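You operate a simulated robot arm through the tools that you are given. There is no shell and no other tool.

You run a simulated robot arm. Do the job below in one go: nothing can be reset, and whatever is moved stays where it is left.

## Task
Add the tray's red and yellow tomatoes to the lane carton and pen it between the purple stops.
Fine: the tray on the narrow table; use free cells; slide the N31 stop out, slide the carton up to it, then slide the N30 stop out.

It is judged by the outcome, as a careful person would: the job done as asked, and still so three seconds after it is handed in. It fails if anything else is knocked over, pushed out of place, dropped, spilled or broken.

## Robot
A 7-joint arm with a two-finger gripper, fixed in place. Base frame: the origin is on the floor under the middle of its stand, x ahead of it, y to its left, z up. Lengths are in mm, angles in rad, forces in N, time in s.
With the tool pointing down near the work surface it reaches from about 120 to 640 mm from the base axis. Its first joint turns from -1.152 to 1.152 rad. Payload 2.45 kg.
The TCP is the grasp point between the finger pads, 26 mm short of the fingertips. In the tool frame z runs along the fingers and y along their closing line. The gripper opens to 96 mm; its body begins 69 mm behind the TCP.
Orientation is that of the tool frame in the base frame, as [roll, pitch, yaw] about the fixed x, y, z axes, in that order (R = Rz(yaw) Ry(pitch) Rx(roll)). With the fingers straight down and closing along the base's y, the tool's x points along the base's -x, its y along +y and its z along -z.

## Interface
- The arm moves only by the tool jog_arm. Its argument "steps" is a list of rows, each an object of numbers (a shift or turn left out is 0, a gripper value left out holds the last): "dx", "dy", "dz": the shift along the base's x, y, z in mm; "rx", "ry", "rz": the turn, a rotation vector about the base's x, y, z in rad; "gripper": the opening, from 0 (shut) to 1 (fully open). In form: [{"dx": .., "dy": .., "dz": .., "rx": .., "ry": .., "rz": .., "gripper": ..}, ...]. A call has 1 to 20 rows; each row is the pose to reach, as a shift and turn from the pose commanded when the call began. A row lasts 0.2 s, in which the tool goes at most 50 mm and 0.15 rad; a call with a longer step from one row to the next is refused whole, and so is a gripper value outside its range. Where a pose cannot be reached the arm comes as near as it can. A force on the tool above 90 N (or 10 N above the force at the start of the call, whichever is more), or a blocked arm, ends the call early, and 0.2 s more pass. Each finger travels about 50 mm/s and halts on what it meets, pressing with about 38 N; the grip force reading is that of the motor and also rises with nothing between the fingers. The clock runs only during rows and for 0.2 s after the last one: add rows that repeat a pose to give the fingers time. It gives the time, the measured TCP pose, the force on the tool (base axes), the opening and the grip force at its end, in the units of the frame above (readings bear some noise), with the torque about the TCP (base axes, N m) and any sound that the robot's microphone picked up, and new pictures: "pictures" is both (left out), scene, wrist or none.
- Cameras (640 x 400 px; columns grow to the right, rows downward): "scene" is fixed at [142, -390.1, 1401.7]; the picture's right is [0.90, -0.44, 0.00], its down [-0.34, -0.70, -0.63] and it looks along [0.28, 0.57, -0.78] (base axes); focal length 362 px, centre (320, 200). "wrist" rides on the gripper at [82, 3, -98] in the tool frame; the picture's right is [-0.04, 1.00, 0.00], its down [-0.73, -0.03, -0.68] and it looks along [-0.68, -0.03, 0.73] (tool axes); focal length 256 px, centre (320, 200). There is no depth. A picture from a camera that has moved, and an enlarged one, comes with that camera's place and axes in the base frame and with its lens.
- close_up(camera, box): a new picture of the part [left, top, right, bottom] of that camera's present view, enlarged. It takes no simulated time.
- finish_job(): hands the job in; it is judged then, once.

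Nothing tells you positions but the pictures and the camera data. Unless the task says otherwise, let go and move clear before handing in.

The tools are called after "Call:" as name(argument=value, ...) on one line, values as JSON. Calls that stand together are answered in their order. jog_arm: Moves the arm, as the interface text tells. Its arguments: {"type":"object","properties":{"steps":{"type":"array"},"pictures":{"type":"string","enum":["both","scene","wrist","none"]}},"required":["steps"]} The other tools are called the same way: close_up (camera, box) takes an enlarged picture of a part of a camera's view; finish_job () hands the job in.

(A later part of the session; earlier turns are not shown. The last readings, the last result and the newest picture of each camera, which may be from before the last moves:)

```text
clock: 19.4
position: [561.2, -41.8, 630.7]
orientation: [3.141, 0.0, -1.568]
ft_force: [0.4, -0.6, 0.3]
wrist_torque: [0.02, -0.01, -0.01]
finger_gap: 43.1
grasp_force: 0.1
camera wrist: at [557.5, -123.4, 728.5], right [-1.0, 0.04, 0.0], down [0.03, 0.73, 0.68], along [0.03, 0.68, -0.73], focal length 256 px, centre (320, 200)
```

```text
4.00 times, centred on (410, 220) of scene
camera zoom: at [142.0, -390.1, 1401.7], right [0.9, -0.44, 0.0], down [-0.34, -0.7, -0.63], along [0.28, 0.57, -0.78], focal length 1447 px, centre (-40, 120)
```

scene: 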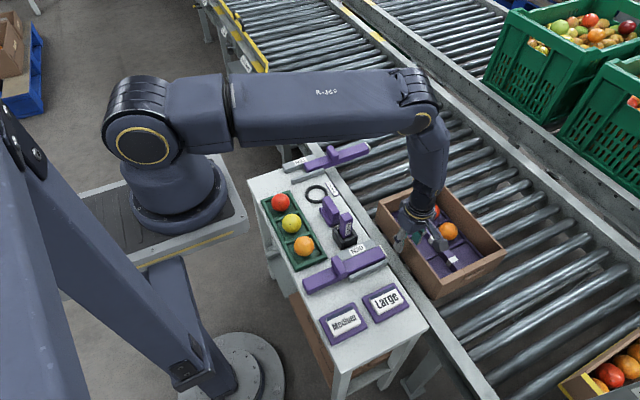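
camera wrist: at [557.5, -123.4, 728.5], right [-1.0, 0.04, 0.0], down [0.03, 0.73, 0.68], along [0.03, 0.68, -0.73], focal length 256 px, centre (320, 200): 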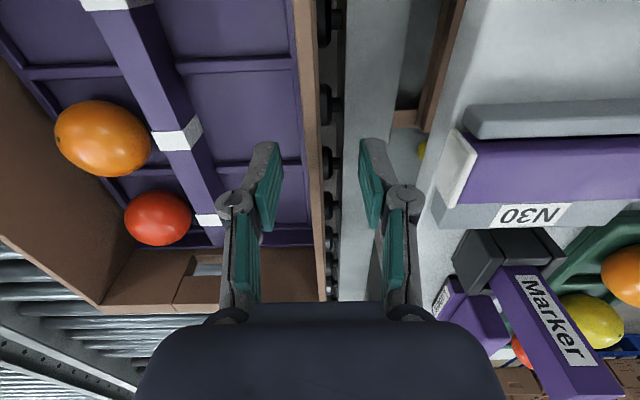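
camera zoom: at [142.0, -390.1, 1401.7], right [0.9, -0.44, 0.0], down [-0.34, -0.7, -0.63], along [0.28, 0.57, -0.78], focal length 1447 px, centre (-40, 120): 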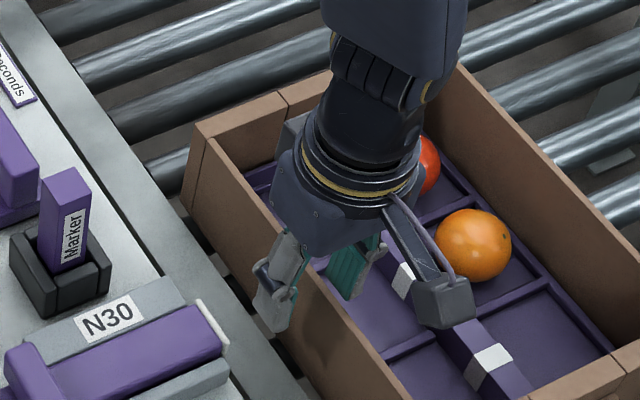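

The fingers straddle the wall, which is about 2.5 mm further out than the gripper centre. I'll nudge and close.

Call:
jog_arm(steps=[{"dx": 2.5}, {"dx": 2.5, "gripper": 0.25}, {"dx": 2.5, "gripper": 0.12}, {"dx": 2.5, "gripper": 0.03}, {"dx": 2.5, "gripper": 0.0}, {"dx": 2.5, "gripper": 0.0}])

Call:
close_up(camera="wrist", box=[200, 80, 440, 230])

```text
clock: 20.8
position: [563.2, -43.0, 631.2]
orientation: [3.141, 0.001, -1.57]
ft_force: [-0.1, 0.6, -0.1]
wrist_torque: [0.05, 0.0, -0.02]
finger_gap: 6.0
grasp_force: 33.5
camera wrist: at [560.0, -124.6, 729.2], right [-1.0, 0.04, 0.0], down [0.03, 0.73, 0.68], along [0.03, 0.68, -0.73], focal length 256 px, centre (320, 200)
```

scene: 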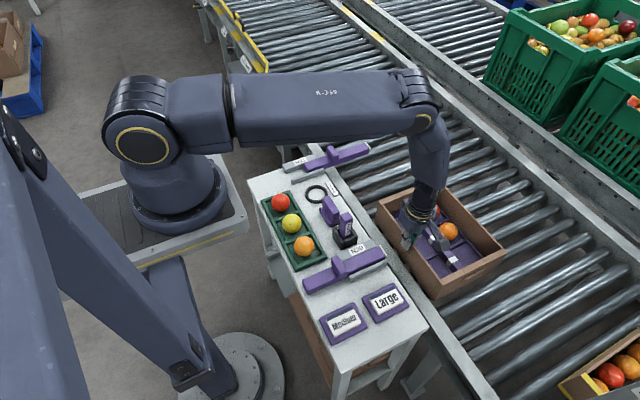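
wrist: 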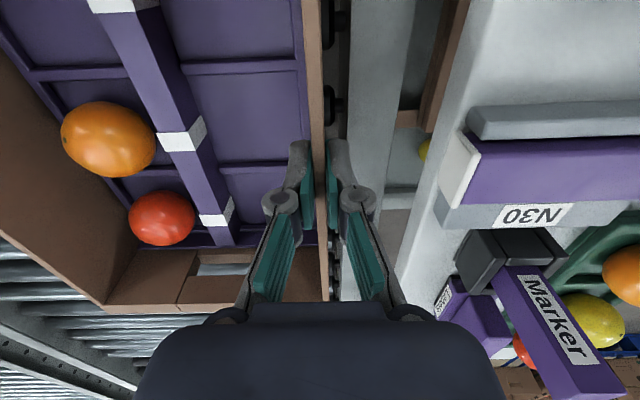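

```text
2.67 times, centred on (320, 155) of wrist
camera zoom: at [560.0, -124.6, 729.2], right [-1.0, 0.04, 0.0], down [0.03, 0.73, 0.68], along [0.03, 0.68, -0.73], focal length 683 px, centre (320, 320)
```

zoom: 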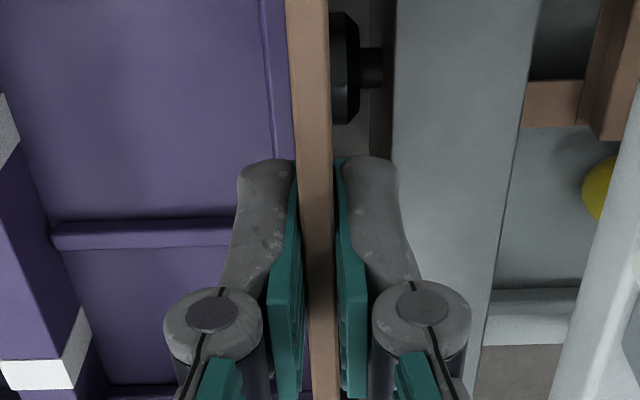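

The wall is gripped (6 mm). Now I'll draw the carton gently along +y, first a short stretch to see how it behaves.

Call:
jog_arm(steps=[{"dy": 3}, {"dy": 8}, {"dy": 14}, {"dy": 21}, {"dy": 28}, {"dy": 35}, {"dy": 42}, {"dy": 49}, {"dy": 55}, {"dy": 60}, {"dy": 60}])

Call:
close_up(camera="scene", box=[330, 120, 530, 270])

```text
clock: 23.2
position: [563.2, 15.1, 632.8]
orientation: [-3.142, 0.0, -1.571]
ft_force: [0.1, -0.5, 0.2]
wrist_torque: [0.05, -0.03, -0.03]
finger_gap: 5.8
grasp_force: 34.3
camera wrist: at [559.9, -65.8, 730.1], right [-1.0, 0.04, 0.0], down [0.03, 0.73, 0.68], along [0.03, 0.68, -0.73], focal length 256 px, centre (320, 200)
```

scene: 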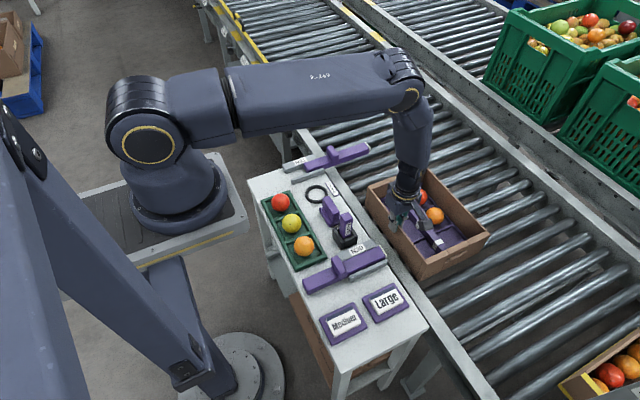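
wrist: 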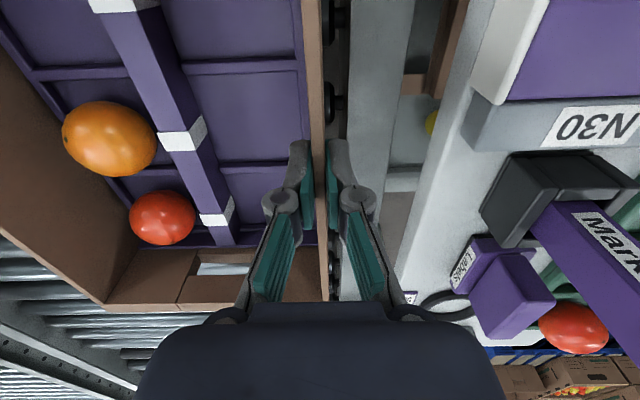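

```text
2.67 times, centred on (430, 195) of scene
camera zoom: at [142.0, -390.1, 1401.7], right [0.9, -0.44, 0.0], down [-0.34, -0.7, -0.63], along [0.28, 0.57, -0.78], focal length 964 px, centre (27, 213)
```

zoom: 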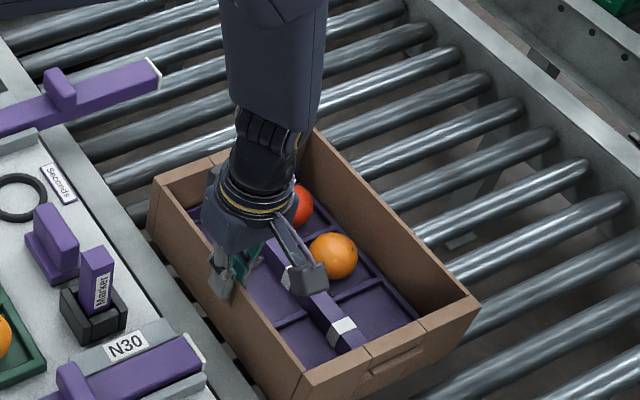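

The carton rolls smoothly and squarely with almost no force. I'll continue towards N31, slowing before contact.

Call:
jog_arm(steps=[{"dy": 3}, {"dy": 9}, {"dy": 16}, {"dy": 24}, {"dy": 32}, {"dy": 40}, {"dy": 48}, {"dy": 56}, {"dy": 64}, {"dy": 72}, {"dy": 80}, {"dy": 88}, {"dy": 95}, {"dy": 101}, {"dy": 106}, {"dy": 110}, {"dy": 110}])

Call:
close_up(camera="scene", box=[300, 120, 460, 220])

Call:
close_up(camera="wrist", box=[100, 160, 500, 320])

```text
clock: 26.8
position: [564.9, 125.9, 633.3]
orientation: [3.141, 0.0, -1.572]
ft_force: [0.0, 0.7, -0.4]
wrist_torque: [0.01, 0.01, -0.01]
finger_gap: 6.0
grasp_force: 34.3
camera wrist: at [561.1, 44.2, 730.1], right [-1.0, 0.04, 0.0], down [0.03, 0.73, 0.68], along [0.03, 0.68, -0.73], focal length 256 px, centre (320, 200)
```

scene: 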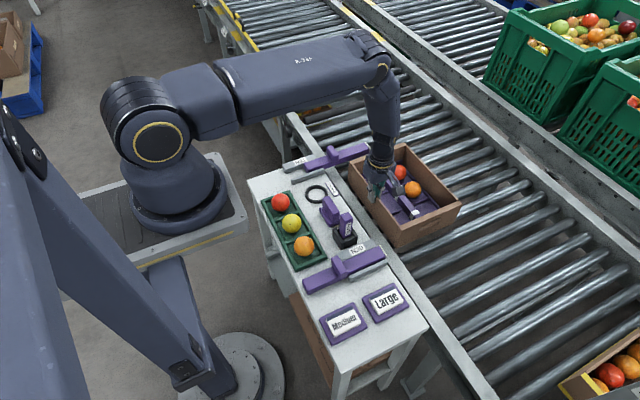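
wrist: 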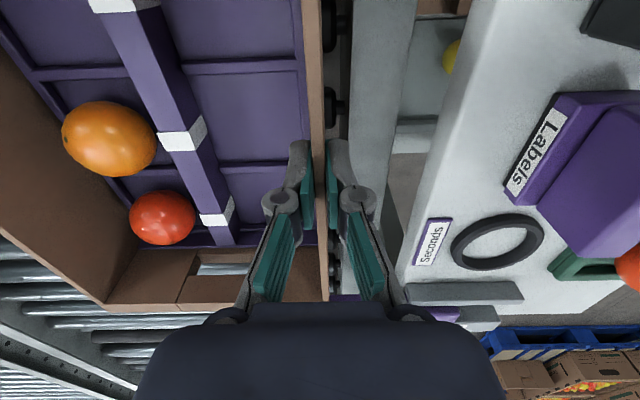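

```text
4.00 times, centred on (380, 170) of scene
camera zoom: at [142.0, -390.1, 1401.7], right [0.9, -0.44, 0.0], down [-0.34, -0.7, -0.63], along [0.28, 0.57, -0.78], focal length 1447 px, centre (80, 320)
```

zoom: 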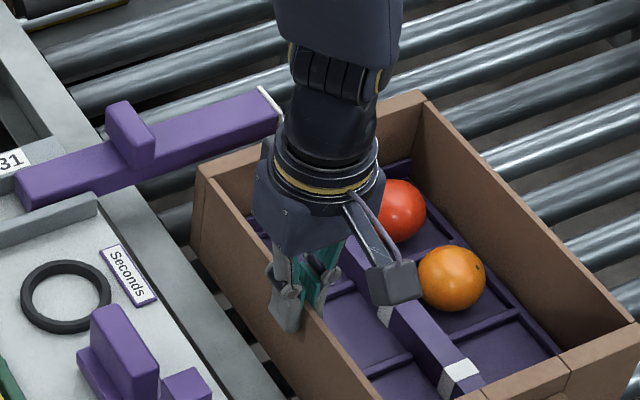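

```text
1.60 times, centred on (300, 240) of wrist
camera zoom: at [561.1, 44.2, 730.1], right [-1.0, 0.04, 0.0], down [0.03, 0.73, 0.68], along [0.03, 0.68, -0.73], focal length 410 px, centre (352, 136)
```

zoom: 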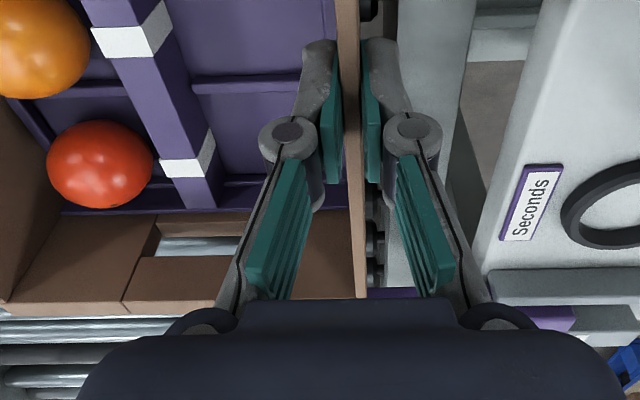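

The carton's leading end is at y≈259 and N31's face at about 292, leaving ~33 mm. I'll approach more slowly.

Call:
jog_arm(steps=[{"dy": 3}, {"dy": 7}, {"dy": 11}, {"dy": 15}, {"dy": 19}, {"dy": 22}, {"dy": 24}, {"dy": 24}])

Call:
close_up(camera="scene", box=[320, 130, 400, 180])

Call:
close_up(camera="wrist", box=[280, 250, 480, 350])

```text
clock: 28.6
position: [563.9, 147.9, 630.0]
orientation: [3.138, -0.008, -1.569]
ft_force: [-4.7, -20.0, -1.2]
wrist_torque: [-0.72, 0.1, -0.85]
finger_gap: 6.4
grasp_force: 34.2
camera wrist: at [560.0, 66.9, 729.6], right [-1.0, 0.04, 0.0], down [0.03, 0.74, 0.68], along [0.03, 0.68, -0.74], focal length 256 px, centre (320, 200)
```

scene: 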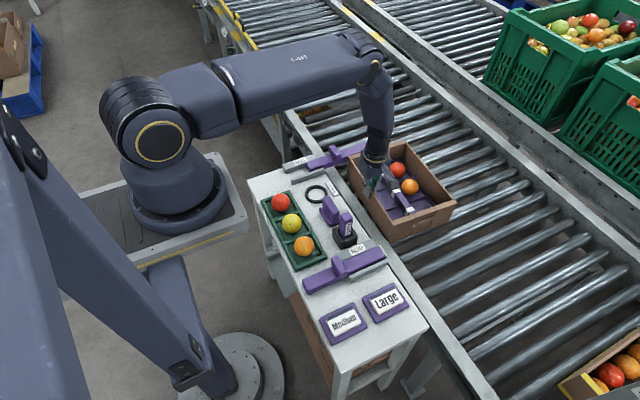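
wrist: 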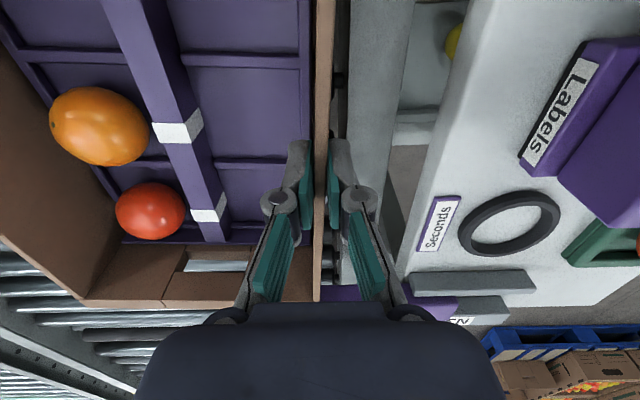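

```text
8.00 times, centred on (360, 155) of scene
camera zoom: at [142.0, -390.5, 1401.6], right [0.9, -0.44, 0.0], down [-0.34, -0.7, -0.63], along [0.28, 0.57, -0.78], focal length 2893 px, centre (0, 560)
```

zoom: 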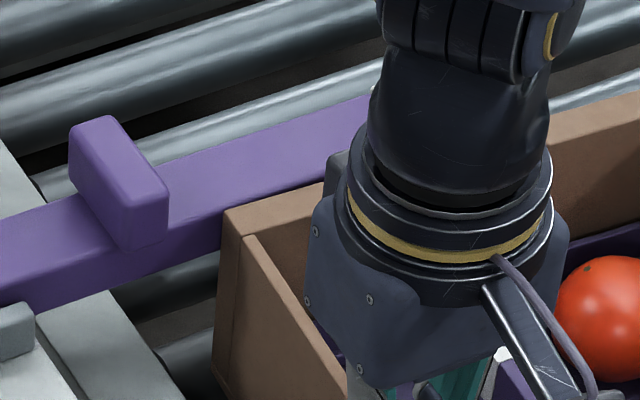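

```text
3.20 times, centred on (380, 300) of wrist
camera zoom: at [560.0, 66.9, 729.6], right [-1.0, 0.04, 0.0], down [0.03, 0.74, 0.68], along [0.03, 0.68, -0.74], focal length 819 px, centre (128, -120)
```

zoom: 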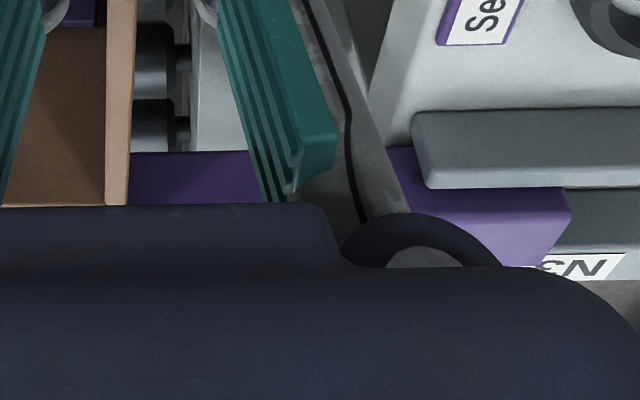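

The carton has met N31 (about 20 N reaction, spread along the bar). I'll ease off a millimetre to unload it before letting go.

Call:
jog_arm(steps=[{"dy": -0.5}, {"dy": -1.0}, {"dy": -1.0}])

Call:
close_up(camera="scene", box=[310, 120, 470, 250])

```text
clock: 29.4
position: [563.9, 147.4, 632.4]
orientation: [3.141, -0.002, -1.57]
ft_force: [-3.4, -15.3, -3.4]
wrist_torque: [-0.71, 0.19, -0.82]
finger_gap: 7.0
grasp_force: 34.8
camera wrist: at [560.2, 66.5, 730.3], right [-1.0, 0.04, 0.0], down [0.03, 0.73, 0.68], along [0.03, 0.68, -0.74], focal length 256 px, centre (320, 200)
```

scene: 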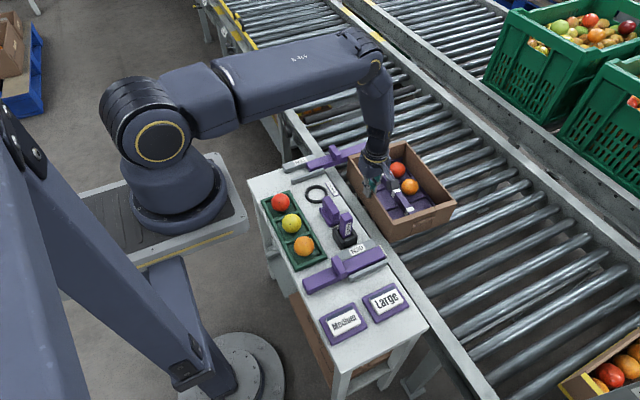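
wrist: 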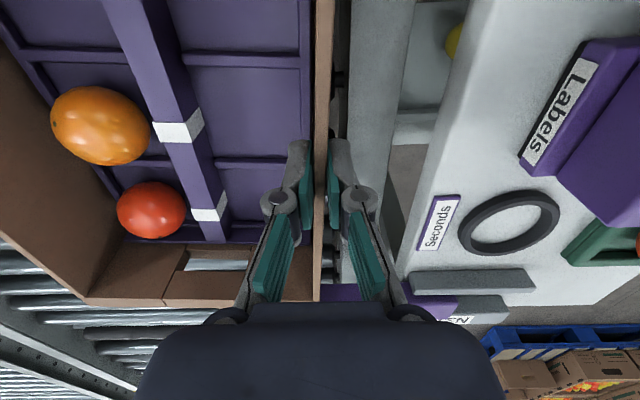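

```text
3.08 times, centred on (390, 185) of scene
camera zoom: at [142.0, -390.4, 1401.7], right [0.9, -0.44, 0.0], down [-0.34, -0.7, -0.63], along [0.28, 0.57, -0.78], focal length 1113 px, centre (105, 246)
```

zoom: 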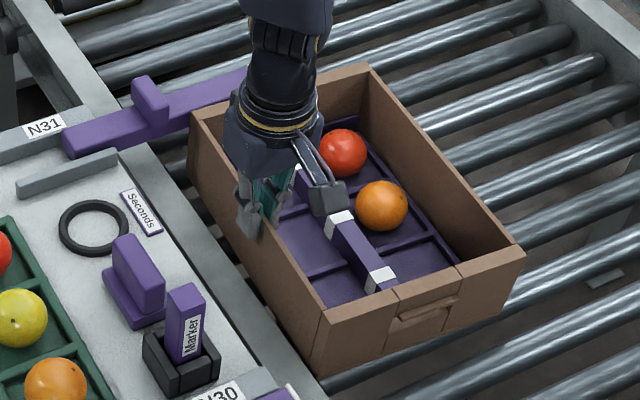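

The carton appears to have twisted a few degrees clockwise on contact (near corner touching, far side lagging). I'll back off about 12 mm while still gripping so the pads straighten it, and look at what touched.

Call:
jog_arm(steps=[{"dy": -3}, {"dy": -6}, {"dy": -9}, {"dy": -12}, {"dy": -12}])

Call:
close_up(camera="scene", box=[310, 120, 470, 250])

Call:
close_up(camera="scene", box=[320, 125, 410, 180])

```text
clock: 30.6
position: [564.4, 136.7, 632.6]
orientation: [-3.141, 0.002, -1.572]
ft_force: [0.3, -0.5, 0.6]
wrist_torque: [0.14, -0.03, -0.02]
finger_gap: 6.0
grasp_force: 33.9
camera wrist: at [560.7, 55.3, 730.0], right [-1.0, 0.04, 0.0], down [0.03, 0.73, 0.68], along [0.03, 0.68, -0.73], focal length 256 px, centre (320, 200)
```

scene: 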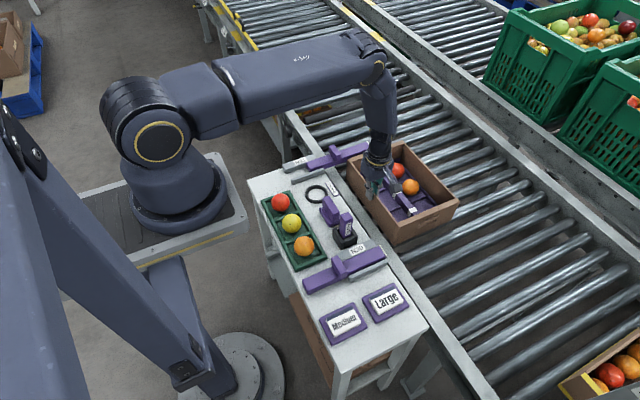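
wrist: 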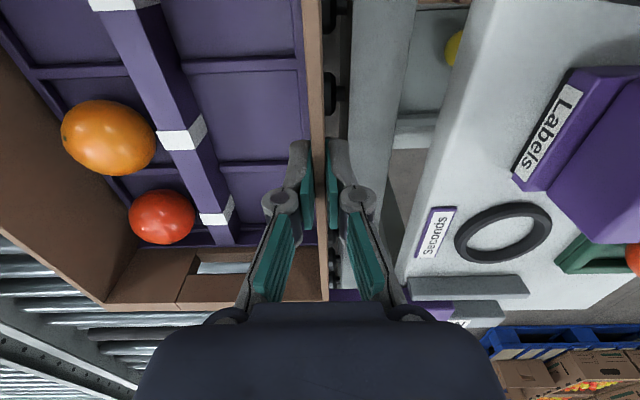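

```text
3.08 times, centred on (390, 185) of scene
camera zoom: at [142.0, -390.1, 1401.7], right [0.9, -0.44, 0.0], down [-0.34, -0.7, -0.63], along [0.28, 0.57, -0.78], focal length 1113 px, centre (105, 246)
```

zoom: 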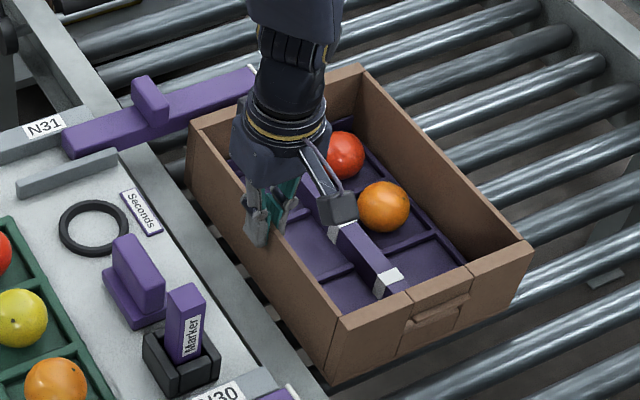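

```text
7.11 times, centred on (365, 152) of scene
camera zoom: at [142.0, -390.1, 1401.7], right [0.9, -0.44, 0.0], down [-0.34, -0.7, -0.63], along [0.28, 0.57, -0.78], focal length 2572 px, centre (0, 538)
```

zoom: 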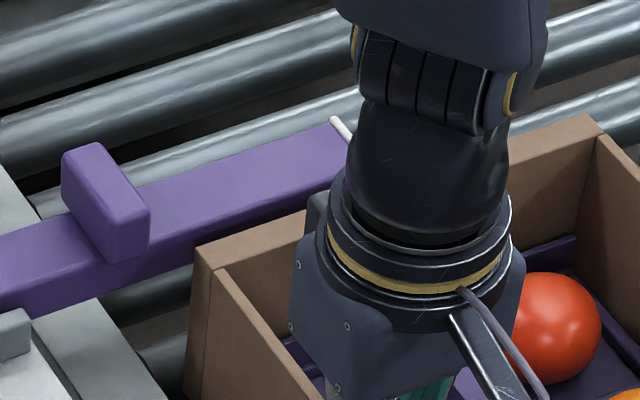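

The carton squared itself again and the load is gone, so something stopped it with the far side lagging. I'll let go, lift straight up and look along the lane at the gap between the carton and N31.

Call:
jog_arm(steps=[{"gripper": 0.2}, {"gripper": 0.42}, {"gripper": 0.42}, {"dz": 30}, {"dz": 75}, {"dz": 120}, {"dz": 140}, {"dz": 140}])

Call:
close_up(camera="wrist", box=[120, 100, 440, 300])

Call:
close_up(camera="scene", box=[310, 120, 470, 250])

```text
clock: 32.4
position: [564.9, 134.1, 770.7]
orientation: [-3.141, 0.002, -1.57]
ft_force: [-0.7, 0.0, 0.1]
wrist_torque: [0.0, 0.04, 0.0]
finger_gap: 40.5
grasp_force: 0.1
camera wrist: at [561.0, 53.4, 868.8], right [-1.0, 0.04, 0.0], down [0.03, 0.73, 0.68], along [0.03, 0.68, -0.73], focal length 256 px, centre (320, 200)
```

scene: 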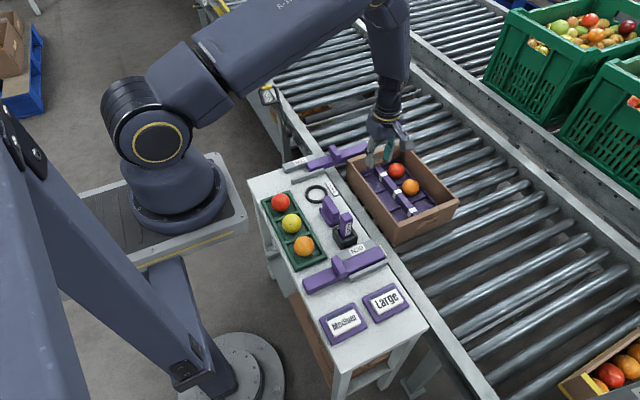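
wrist: 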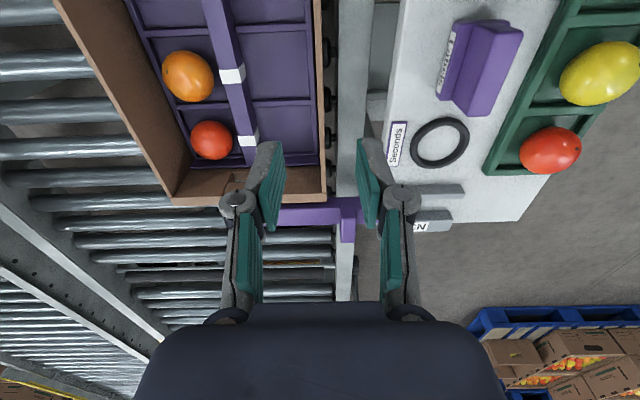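

```text
2.00 times, centred on (280, 200) of wrist
camera zoom: at [561.0, 53.4, 868.8], right [-1.0, 0.04, 0.0], down [0.03, 0.73, 0.68], along [0.03, 0.68, -0.73], focal length 512 px, centre (400, 200)
```

zoom: 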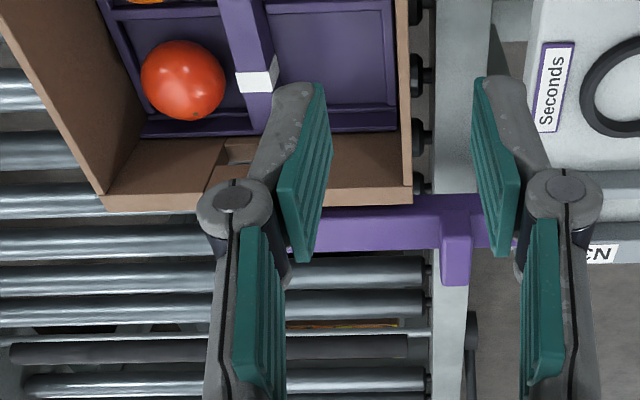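

```text
3.08 times, centred on (390, 185) of scene
camera zoom: at [142.0, -390.1, 1401.7], right [0.9, -0.44, 0.0], down [-0.34, -0.7, -0.63], along [0.28, 0.57, -0.78], focal length 1113 px, centre (105, 246)
```

zoom: 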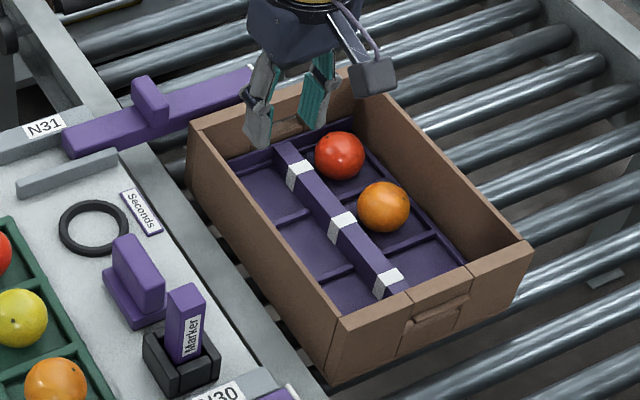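

Now it's clear: the carton is square, ~20 mm short of N31, and its end wall has a protruding hand-hold in the middle that meets the bar tip first, which is why pushing on at the near wall twisted it. I'll regrip the same spot and creep up just to touch.

Call:
jog_arm(steps=[{"dz": -40}, {"dz": -85}, {"dz": -120}, {"dz": -140}, {"dz": -140, "gripper": 0.2}, {"dz": -140, "gripper": 0.08}, {"dz": -140, "gripper": 0.0}, {"dz": -140, "gripper": 0.0}, {"dz": -140, "dy": 1}, {"dz": -140, "dy": 2}, {"dz": -140, "dy": 3}, {"dz": -140, "dy": 4}, {"dz": -140, "dy": 4}])

Call:
close_up(camera="scene", box=[310, 120, 470, 250])

```text
clock: 35.2
position: [566.1, 139.8, 632.1]
orientation: [-3.14, 0.001, -1.571]
ft_force: [-0.1, 0.2, -0.2]
wrist_torque: [-0.07, 0.03, -0.04]
finger_gap: 6.0
grasp_force: 33.9
camera wrist: at [560.9, 59.5, 730.0], right [-1.0, 0.04, 0.0], down [0.03, 0.73, 0.68], along [0.03, 0.68, -0.73], focal length 256 px, centre (320, 200)
```

scene: 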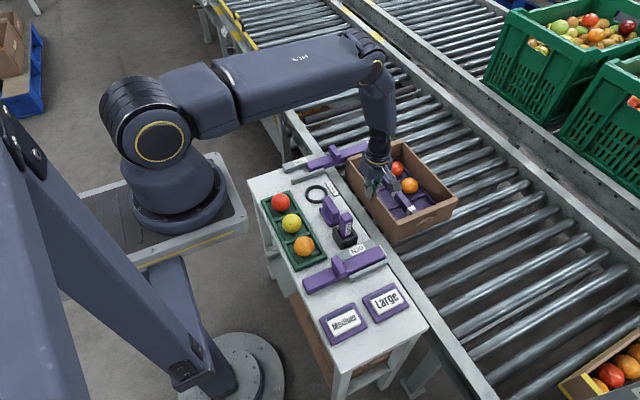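
wrist: 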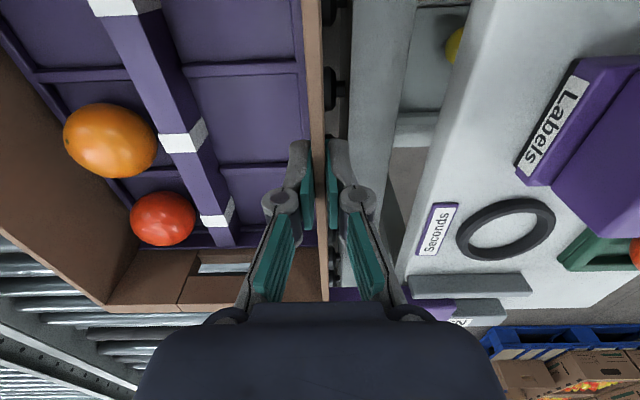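

```text
3.08 times, centred on (390, 185) of scene
camera zoom: at [142.0, -390.1, 1401.7], right [0.9, -0.44, 0.0], down [-0.34, -0.7, -0.63], along [0.28, 0.57, -0.78], focal length 1113 px, centre (105, 246)
```

zoom: 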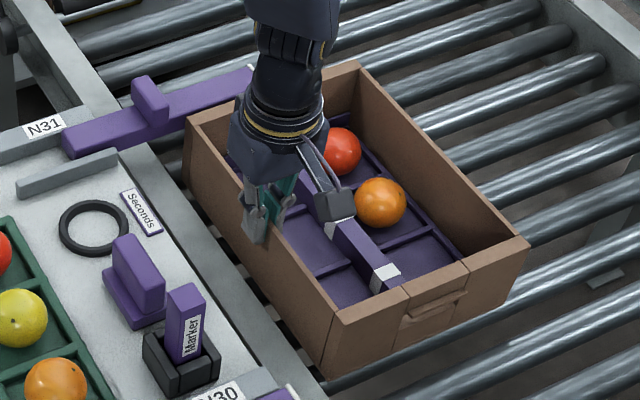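

No contact yet; I'll continue a millimetre at a time.

Call:
jog_arm(steps=[{"dy": 1}, {"dy": 2}, {"dy": 2}], pictures="none")

```text
clock: 36.0
position: [565.0, 142.6, 631.6]
orientation: [3.14, -0.002, -1.57]
ft_force: [-0.7, -6.5, 0.5]
wrist_torque: [0.22, 0.02, -0.21]
finger_gap: 6.2
grasp_force: 33.9
```

Contact felt (6.5 N). I'll ease off slightly so it's unloaded, then check squareness and release.

Call:
jog_arm(steps=[{"dy": -0.8}, {"dy": -0.8}])

Call:
close_up(camera="scene", box=[310, 120, 470, 250])

```text
clock: 36.6
position: [564.9, 140.4, 631.5]
orientation: [3.141, -0.002, -1.57]
ft_force: [-1.4, -6.9, -1.5]
wrist_torque: [-0.32, 0.05, -0.15]
finger_gap: 6.0
grasp_force: 34.2
camera wrist: at [560.6, 60.2, 729.7], right [-1.0, 0.04, 0.0], down [0.03, 0.73, 0.68], along [0.03, 0.68, -0.73], focal length 256 px, centre (320, 200)
```

scene: 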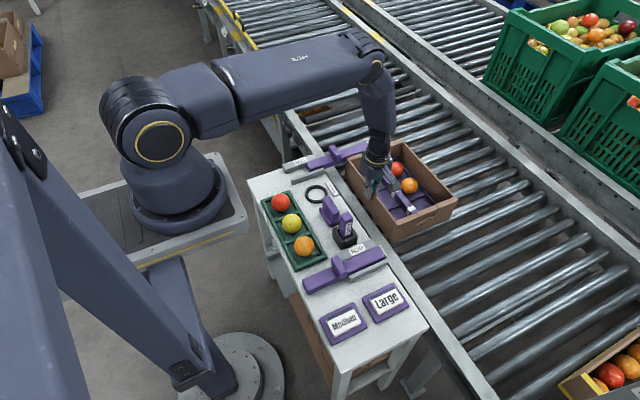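
wrist: 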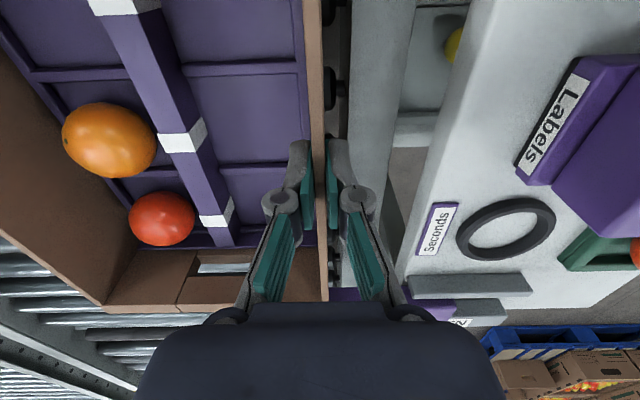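

```text
3.08 times, centred on (390, 185) of scene
camera zoom: at [142.0, -390.2, 1401.7], right [0.9, -0.44, 0.0], down [-0.34, -0.7, -0.63], along [0.28, 0.57, -0.78], focal length 1113 px, centre (105, 246)
```

zoom: 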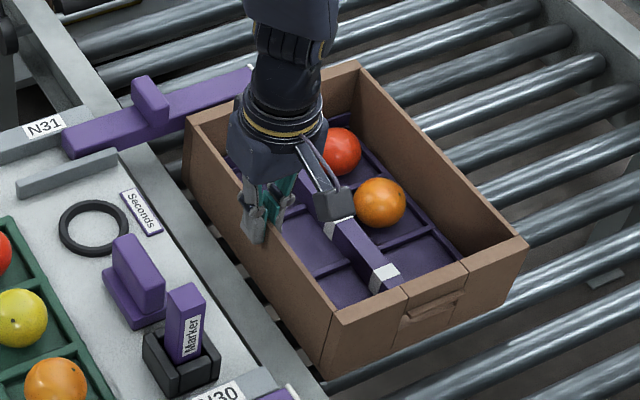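

The carton is square and just touching. I'll release, lift well clear, turn the gripper back and move over the N30 handle (about x 365, y -37).

Call:
jog_arm(steps=[{"gripper": 0.15}, {"gripper": 0.42}, {"gripper": 0.42}, {"dz": 40}, {"dz": 85}, {"dz": 130}, {"dz": 168}, {"dz": 168, "dx": -16, "dy": -14, "rz": -0.131}, {"dz": 168, "dx": -33, "dy": -29, "rz": -0.262}, {"dz": 168, "dx": -50, "dy": -44, "rz": -0.393}, {"dz": 168, "dx": -66, "dy": -59, "rz": -0.524}, {"dz": 168, "dx": -83, "dy": -74, "rz": -0.654}, {"dz": 168, "dx": -99, "dy": -88, "rz": -0.785}, {"dz": 168, "dx": -116, "dy": -103, "rz": -0.916}, {"dz": 168, "dx": -132, "dy": -118, "rz": -1.047}, {"dz": 168, "dx": -149, "dy": -133, "rz": -1.178}, {"dz": 168, "dx": -166, "dy": -148, "rz": -1.309}, {"dz": 168, "dx": -183, "dy": -163, "rz": -1.44}, {"dz": 168, "dx": -198.5, "dy": -177.2, "rz": -1.5708, "gripper": 0.8}, {"dz": 168, "dx": -198.5, "dy": -177.2, "rz": -1.5708, "gripper": 0.8}])

Call:
close_up(camera="scene", box=[310, 120, 470, 250])

Call:
close_up(camera="wrist", box=[200, 60, 440, 210])

```text
clock: 40.8
position: [364.9, -35.7, 798.5]
orientation: [3.141, 0.0, 3.141]
ft_force: [0.5, 0.5, 0.2]
wrist_torque: [0.01, 0.01, -0.02]
finger_gap: 76.8
grasp_force: 0.1
camera wrist: at [282.5, -30.9, 897.4], right [0.04, 1.0, 0.0], down [0.73, -0.03, 0.68], along [0.68, -0.03, -0.73], focal length 256 px, centre (320, 200)
```

scene: 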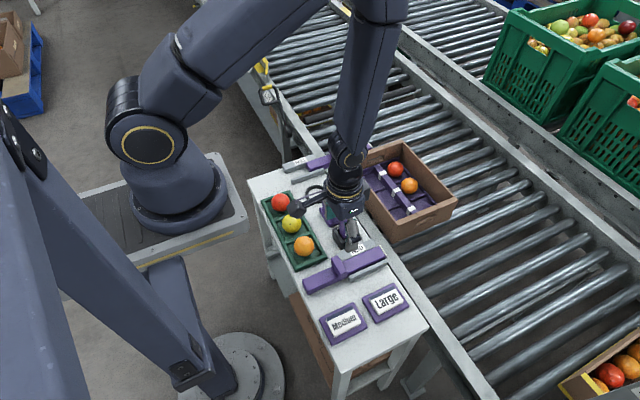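
wrist: 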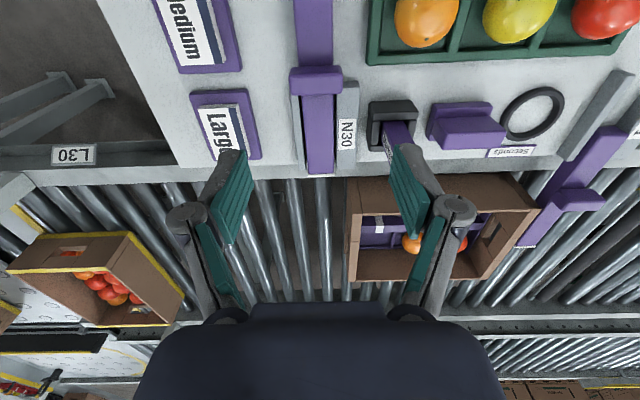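

```text
3.08 times, centred on (390, 185) of scene
camera zoom: at [142.0, -390.2, 1401.7], right [0.9, -0.44, 0.0], down [-0.34, -0.7, -0.63], along [0.28, 0.57, -0.78], focal length 1113 px, centre (105, 246)
```

zoom: 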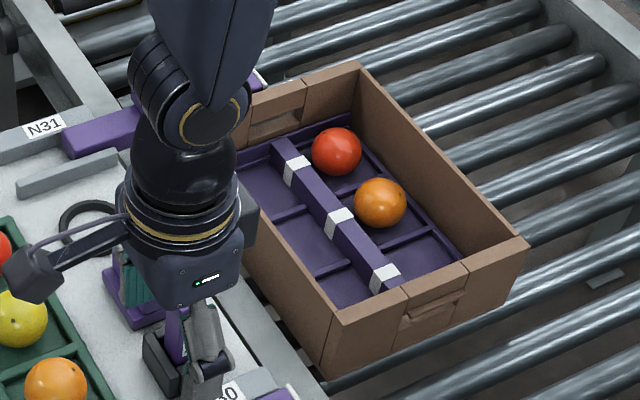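

```text
2.67 times, centred on (320, 135) of wrist
camera zoom: at [282.5, -30.9, 897.4], right [0.04, 1.0, 0.0], down [0.73, -0.03, 0.68], along [0.68, -0.03, -0.73], focal length 683 px, centre (320, 373)
```

zoom: 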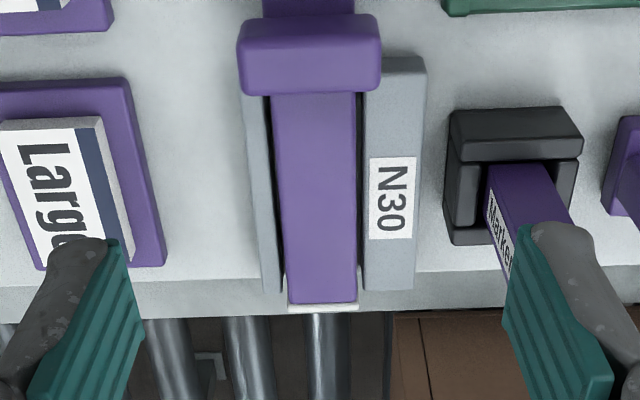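

The N30 handle is centred near y≈-38.5, and the carton's rear end is at y≈5–10, clear of N30's path. I'll lower onto the handle and grip it.

Call:
jog_arm(steps=[{"dy": -1.3, "dz": -40}, {"dy": -1.3, "dz": -80}, {"dy": -1.3, "dz": -115}, {"dy": -1.3, "dz": -135}, {"dy": -1.3, "dz": -144}, {"dy": -1.3, "dz": -144, "gripper": 0.65}, {"dy": -1.3, "dz": -144, "gripper": 0.4}, {"dy": -1.3, "dz": -144, "gripper": 0.4}, {"dy": -1.3, "dz": -144, "gripper": 0.4}])

Call:
close_up(camera="scene", box=[290, 180, 430, 280])

```text
clock: 42.8
position: [365.7, -38.6, 656.0]
orientation: [-3.137, -0.001, 3.139]
ft_force: [-1.6, -8.7, -6.1]
wrist_torque: [-0.39, -0.25, 0.14]
finger_gap: 49.7
grasp_force: 45.0
camera wrist: at [283.7, -34.5, 753.8], right [0.04, 1.0, 0.0], down [0.73, -0.03, 0.68], along [0.68, -0.03, -0.73], focal length 256 px, centre (320, 200)
```

scene: 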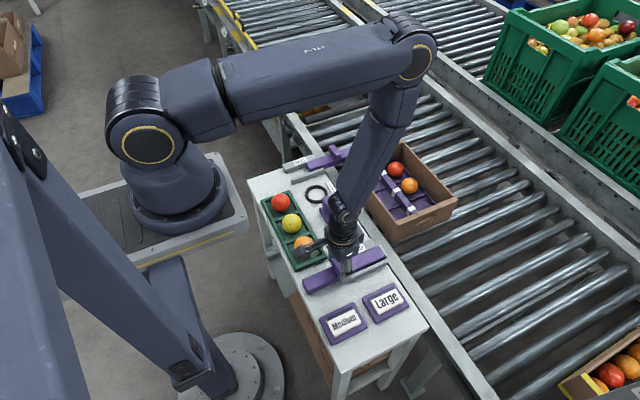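
wrist: 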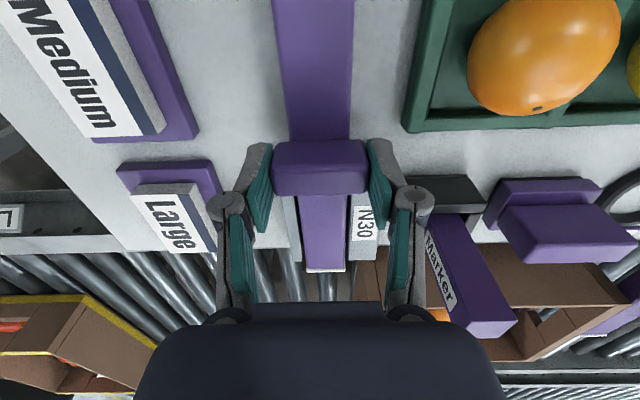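

```text
4.00 times, centred on (360, 230) of scene
camera zoom: at [142.0, -390.3, 1401.7], right [0.9, -0.44, 0.0], down [-0.34, -0.7, -0.63], along [0.28, 0.57, -0.78], focal length 1447 px, centre (160, 80)
```

zoom: 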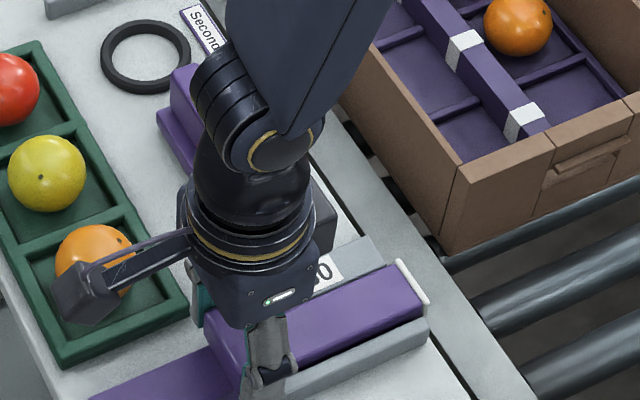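

Gripped on the N30 handle, with about 17 mm clearance to the standing Marker as it passes. I'll slide N30 out along +x.

Call:
jog_arm(steps=[{"dx": 3, "dy": -0.6, "dz": -0.4}, {"dx": 10, "dy": -0.6, "dz": -0.4}, {"dx": 18, "dy": -0.6, "dz": -0.4}, {"dx": 26, "dy": -0.6, "dz": -0.4}, {"dx": 34, "dy": -0.6, "dz": -0.4}, {"dx": 42, "dy": -0.6, "dz": -0.4}, {"dx": 50, "dy": -0.6, "dz": -0.4}, {"dx": 58, "dy": -0.6, "dz": -0.4}, {"dx": 58, "dy": -0.6, "dz": -0.4}])

Call:
close_up(camera="scene", box=[290, 180, 430, 280])

```text
clock: 44.8
position: [426.0, -38.7, 656.9]
orientation: [-3.142, 0.003, -3.141]
ft_force: [-0.9, -16.4, 26.7]
wrist_torque: [-0.61, 0.8, -0.16]
finger_gap: 50.0
grasp_force: 45.0
camera wrist: at [343.0, -34.6, 753.6], right [0.04, 1.0, 0.0], down [0.73, -0.03, 0.68], along [0.68, -0.03, -0.73], focal length 256 px, centre (320, 200)
```

scene: 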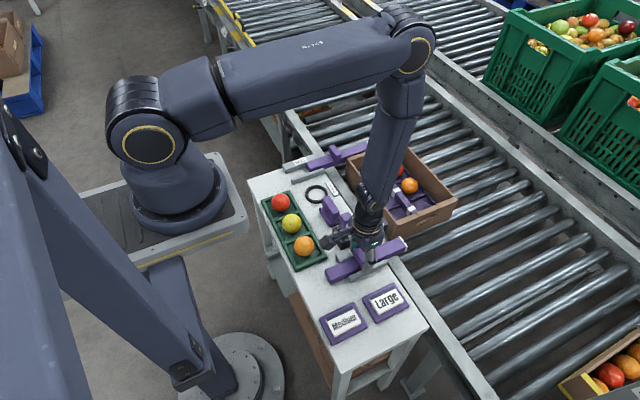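
wrist: 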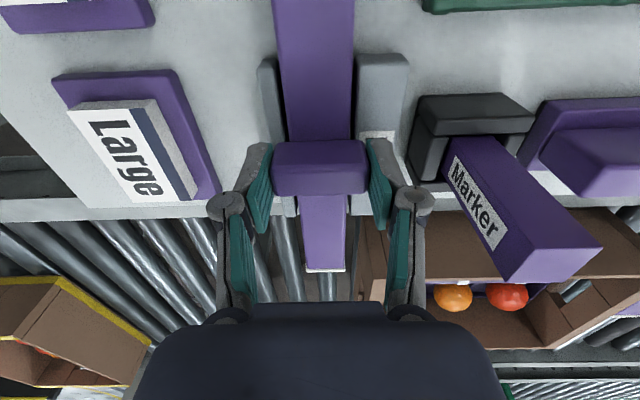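

```text
4.00 times, centred on (360, 230) of scene
camera zoom: at [141.6, -390.4, 1401.7], right [0.9, -0.44, 0.0], down [-0.34, -0.7, -0.63], along [0.28, 0.57, -0.78], focal length 1447 px, centre (160, 80)
```

zoom: 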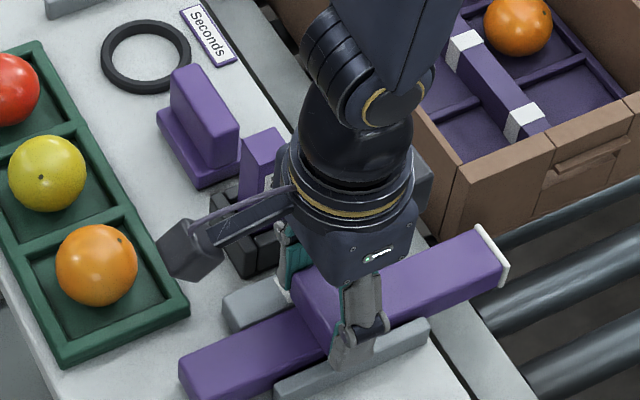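

N30 slides cleanly and the Marker is clear. Continuing.

Call:
jog_arm(steps=[{"dx": 3, "dy": -0.4, "dz": 0.4}, {"dx": 10, "dy": -0.4, "dz": 0.4}, {"dx": 18, "dy": -0.4, "dz": 0.4}, {"dx": 26, "dy": -0.4, "dz": 0.4}, {"dx": 34, "dy": -0.4, "dz": 0.4}, {"dx": 42, "dy": -0.4, "dz": 0.4}, {"dx": 50, "dy": -0.4, "dz": 0.4}, {"dx": 58, "dy": -0.4, "dz": 0.4}, {"dx": 58, "dy": -0.4, "dz": 0.4}])

Call:
close_up(camera="scene", box=[310, 160, 470, 270])

```text
clock: 46.8
position: [481.3, -38.2, 657.4]
orientation: [-3.141, 0.002, -3.141]
ft_force: [-2.4, -10.2, 15.2]
wrist_torque: [-0.28, 1.33, 0.05]
finger_gap: 50.1
grasp_force: 45.2
camera wrist: at [399.6, -34.8, 753.7], right [0.04, 1.0, 0.0], down [0.73, -0.03, 0.68], along [0.68, -0.03, -0.73], focal length 256 px, centre (320, 200)
```

scene: 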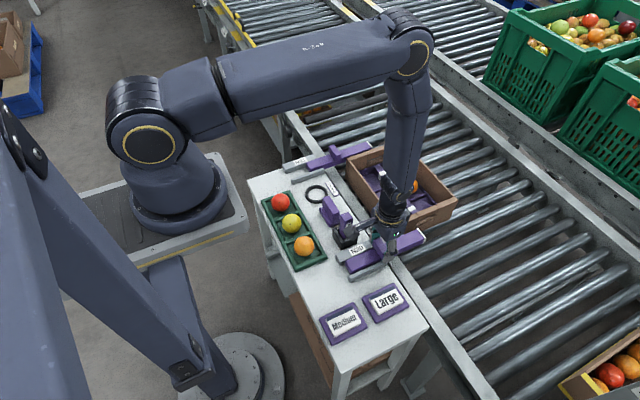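
wrist: 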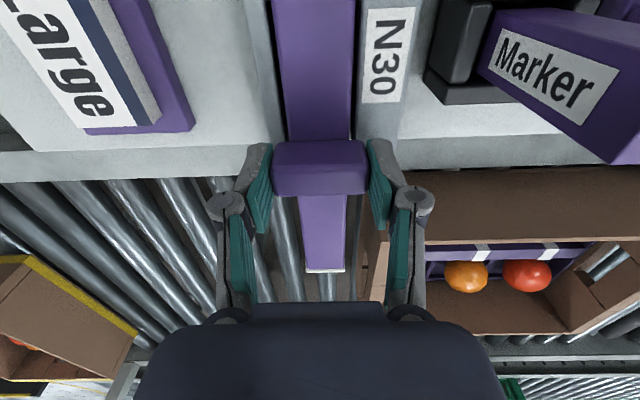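

```text
3.64 times, centred on (390, 215) of scene
camera zoom: at [141.8, -390.3, 1401.7], right [0.9, -0.44, 0.0], down [-0.34, -0.7, -0.63], along [0.28, 0.57, -0.78], focal length 1315 px, centre (66, 146)
```

zoom: 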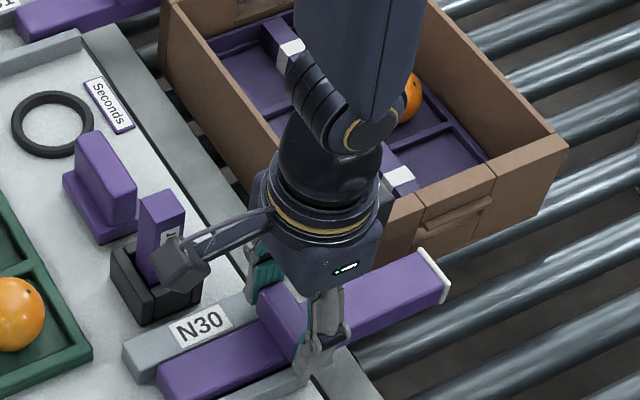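

Continuing the last 45 mm to match N31's extension.

Call:
jog_arm(steps=[{"dx": 3, "dy": -0.4, "dz": 0.3}, {"dx": 10, "dy": -0.4, "dz": 0.3}, {"dx": 18, "dy": -0.4, "dz": 0.3}, {"dx": 26, "dy": -0.4, "dz": 0.3}, {"dx": 34, "dy": -0.4, "dz": 0.3}, {"dx": 40, "dy": -0.4, "dz": 0.3}, {"dx": 45, "dy": -0.4, "dz": 0.3}, {"dx": 45, "dy": -0.4, "dz": 0.3}])

Call:
close_up(camera="scene", box=[310, 160, 470, 270])

Call:
close_up(camera="wrist", box=[200, 100, 520, 300])

```text
clock: 48.6
position: [526.6, -39.6, 656.5]
orientation: [3.14, -0.001, -3.14]
ft_force: [-1.5, 0.6, -2.4]
wrist_torque: [0.01, -0.17, -0.08]
finger_gap: 49.8
grasp_force: 44.8
camera wrist: at [444.7, -35.0, 753.7], right [0.04, 1.0, 0.0], down [0.73, -0.03, 0.68], along [0.68, -0.03, -0.73], focal length 256 px, centre (320, 200)
```

scene: 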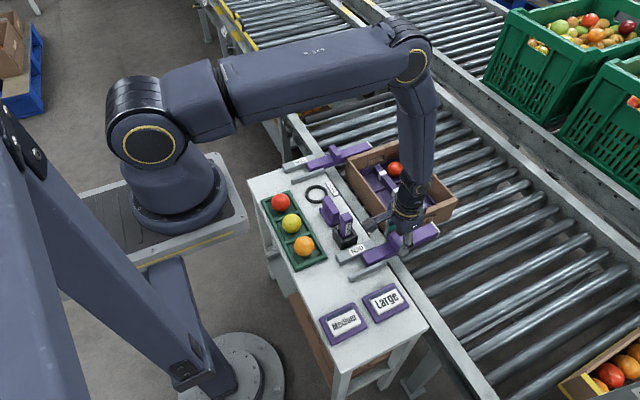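
wrist: 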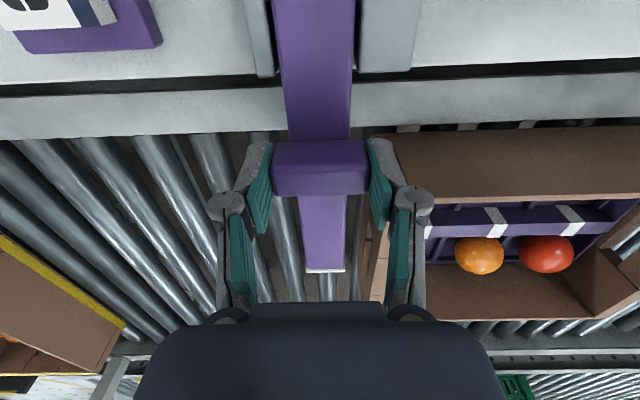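

```text
3.64 times, centred on (390, 215) of scene
camera zoom: at [142.0, -390.1, 1401.7], right [0.9, -0.44, 0.0], down [-0.34, -0.7, -0.63], along [0.28, 0.57, -0.78], focal length 1315 px, centre (66, 146)
```

zoom: 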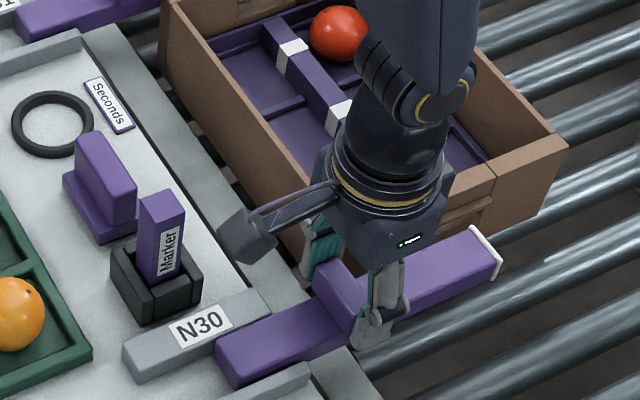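

```text
2.00 times, centred on (360, 200) of wrist
camera zoom: at [444.7, -35.0, 753.7], right [0.04, 1.0, 0.0], down [0.73, -0.03, 0.68], along [0.68, -0.03, -0.73], focal length 512 px, centre (240, 200)
```

zoom: 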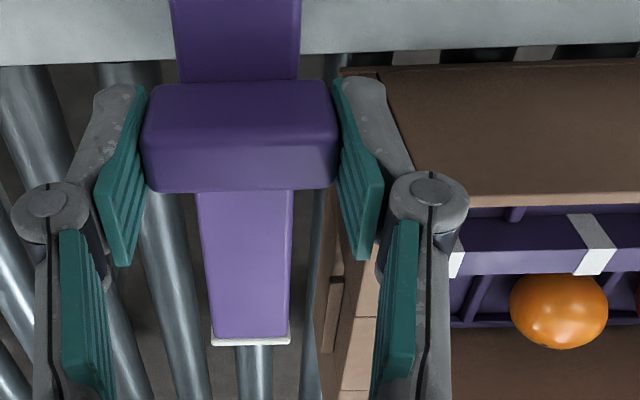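

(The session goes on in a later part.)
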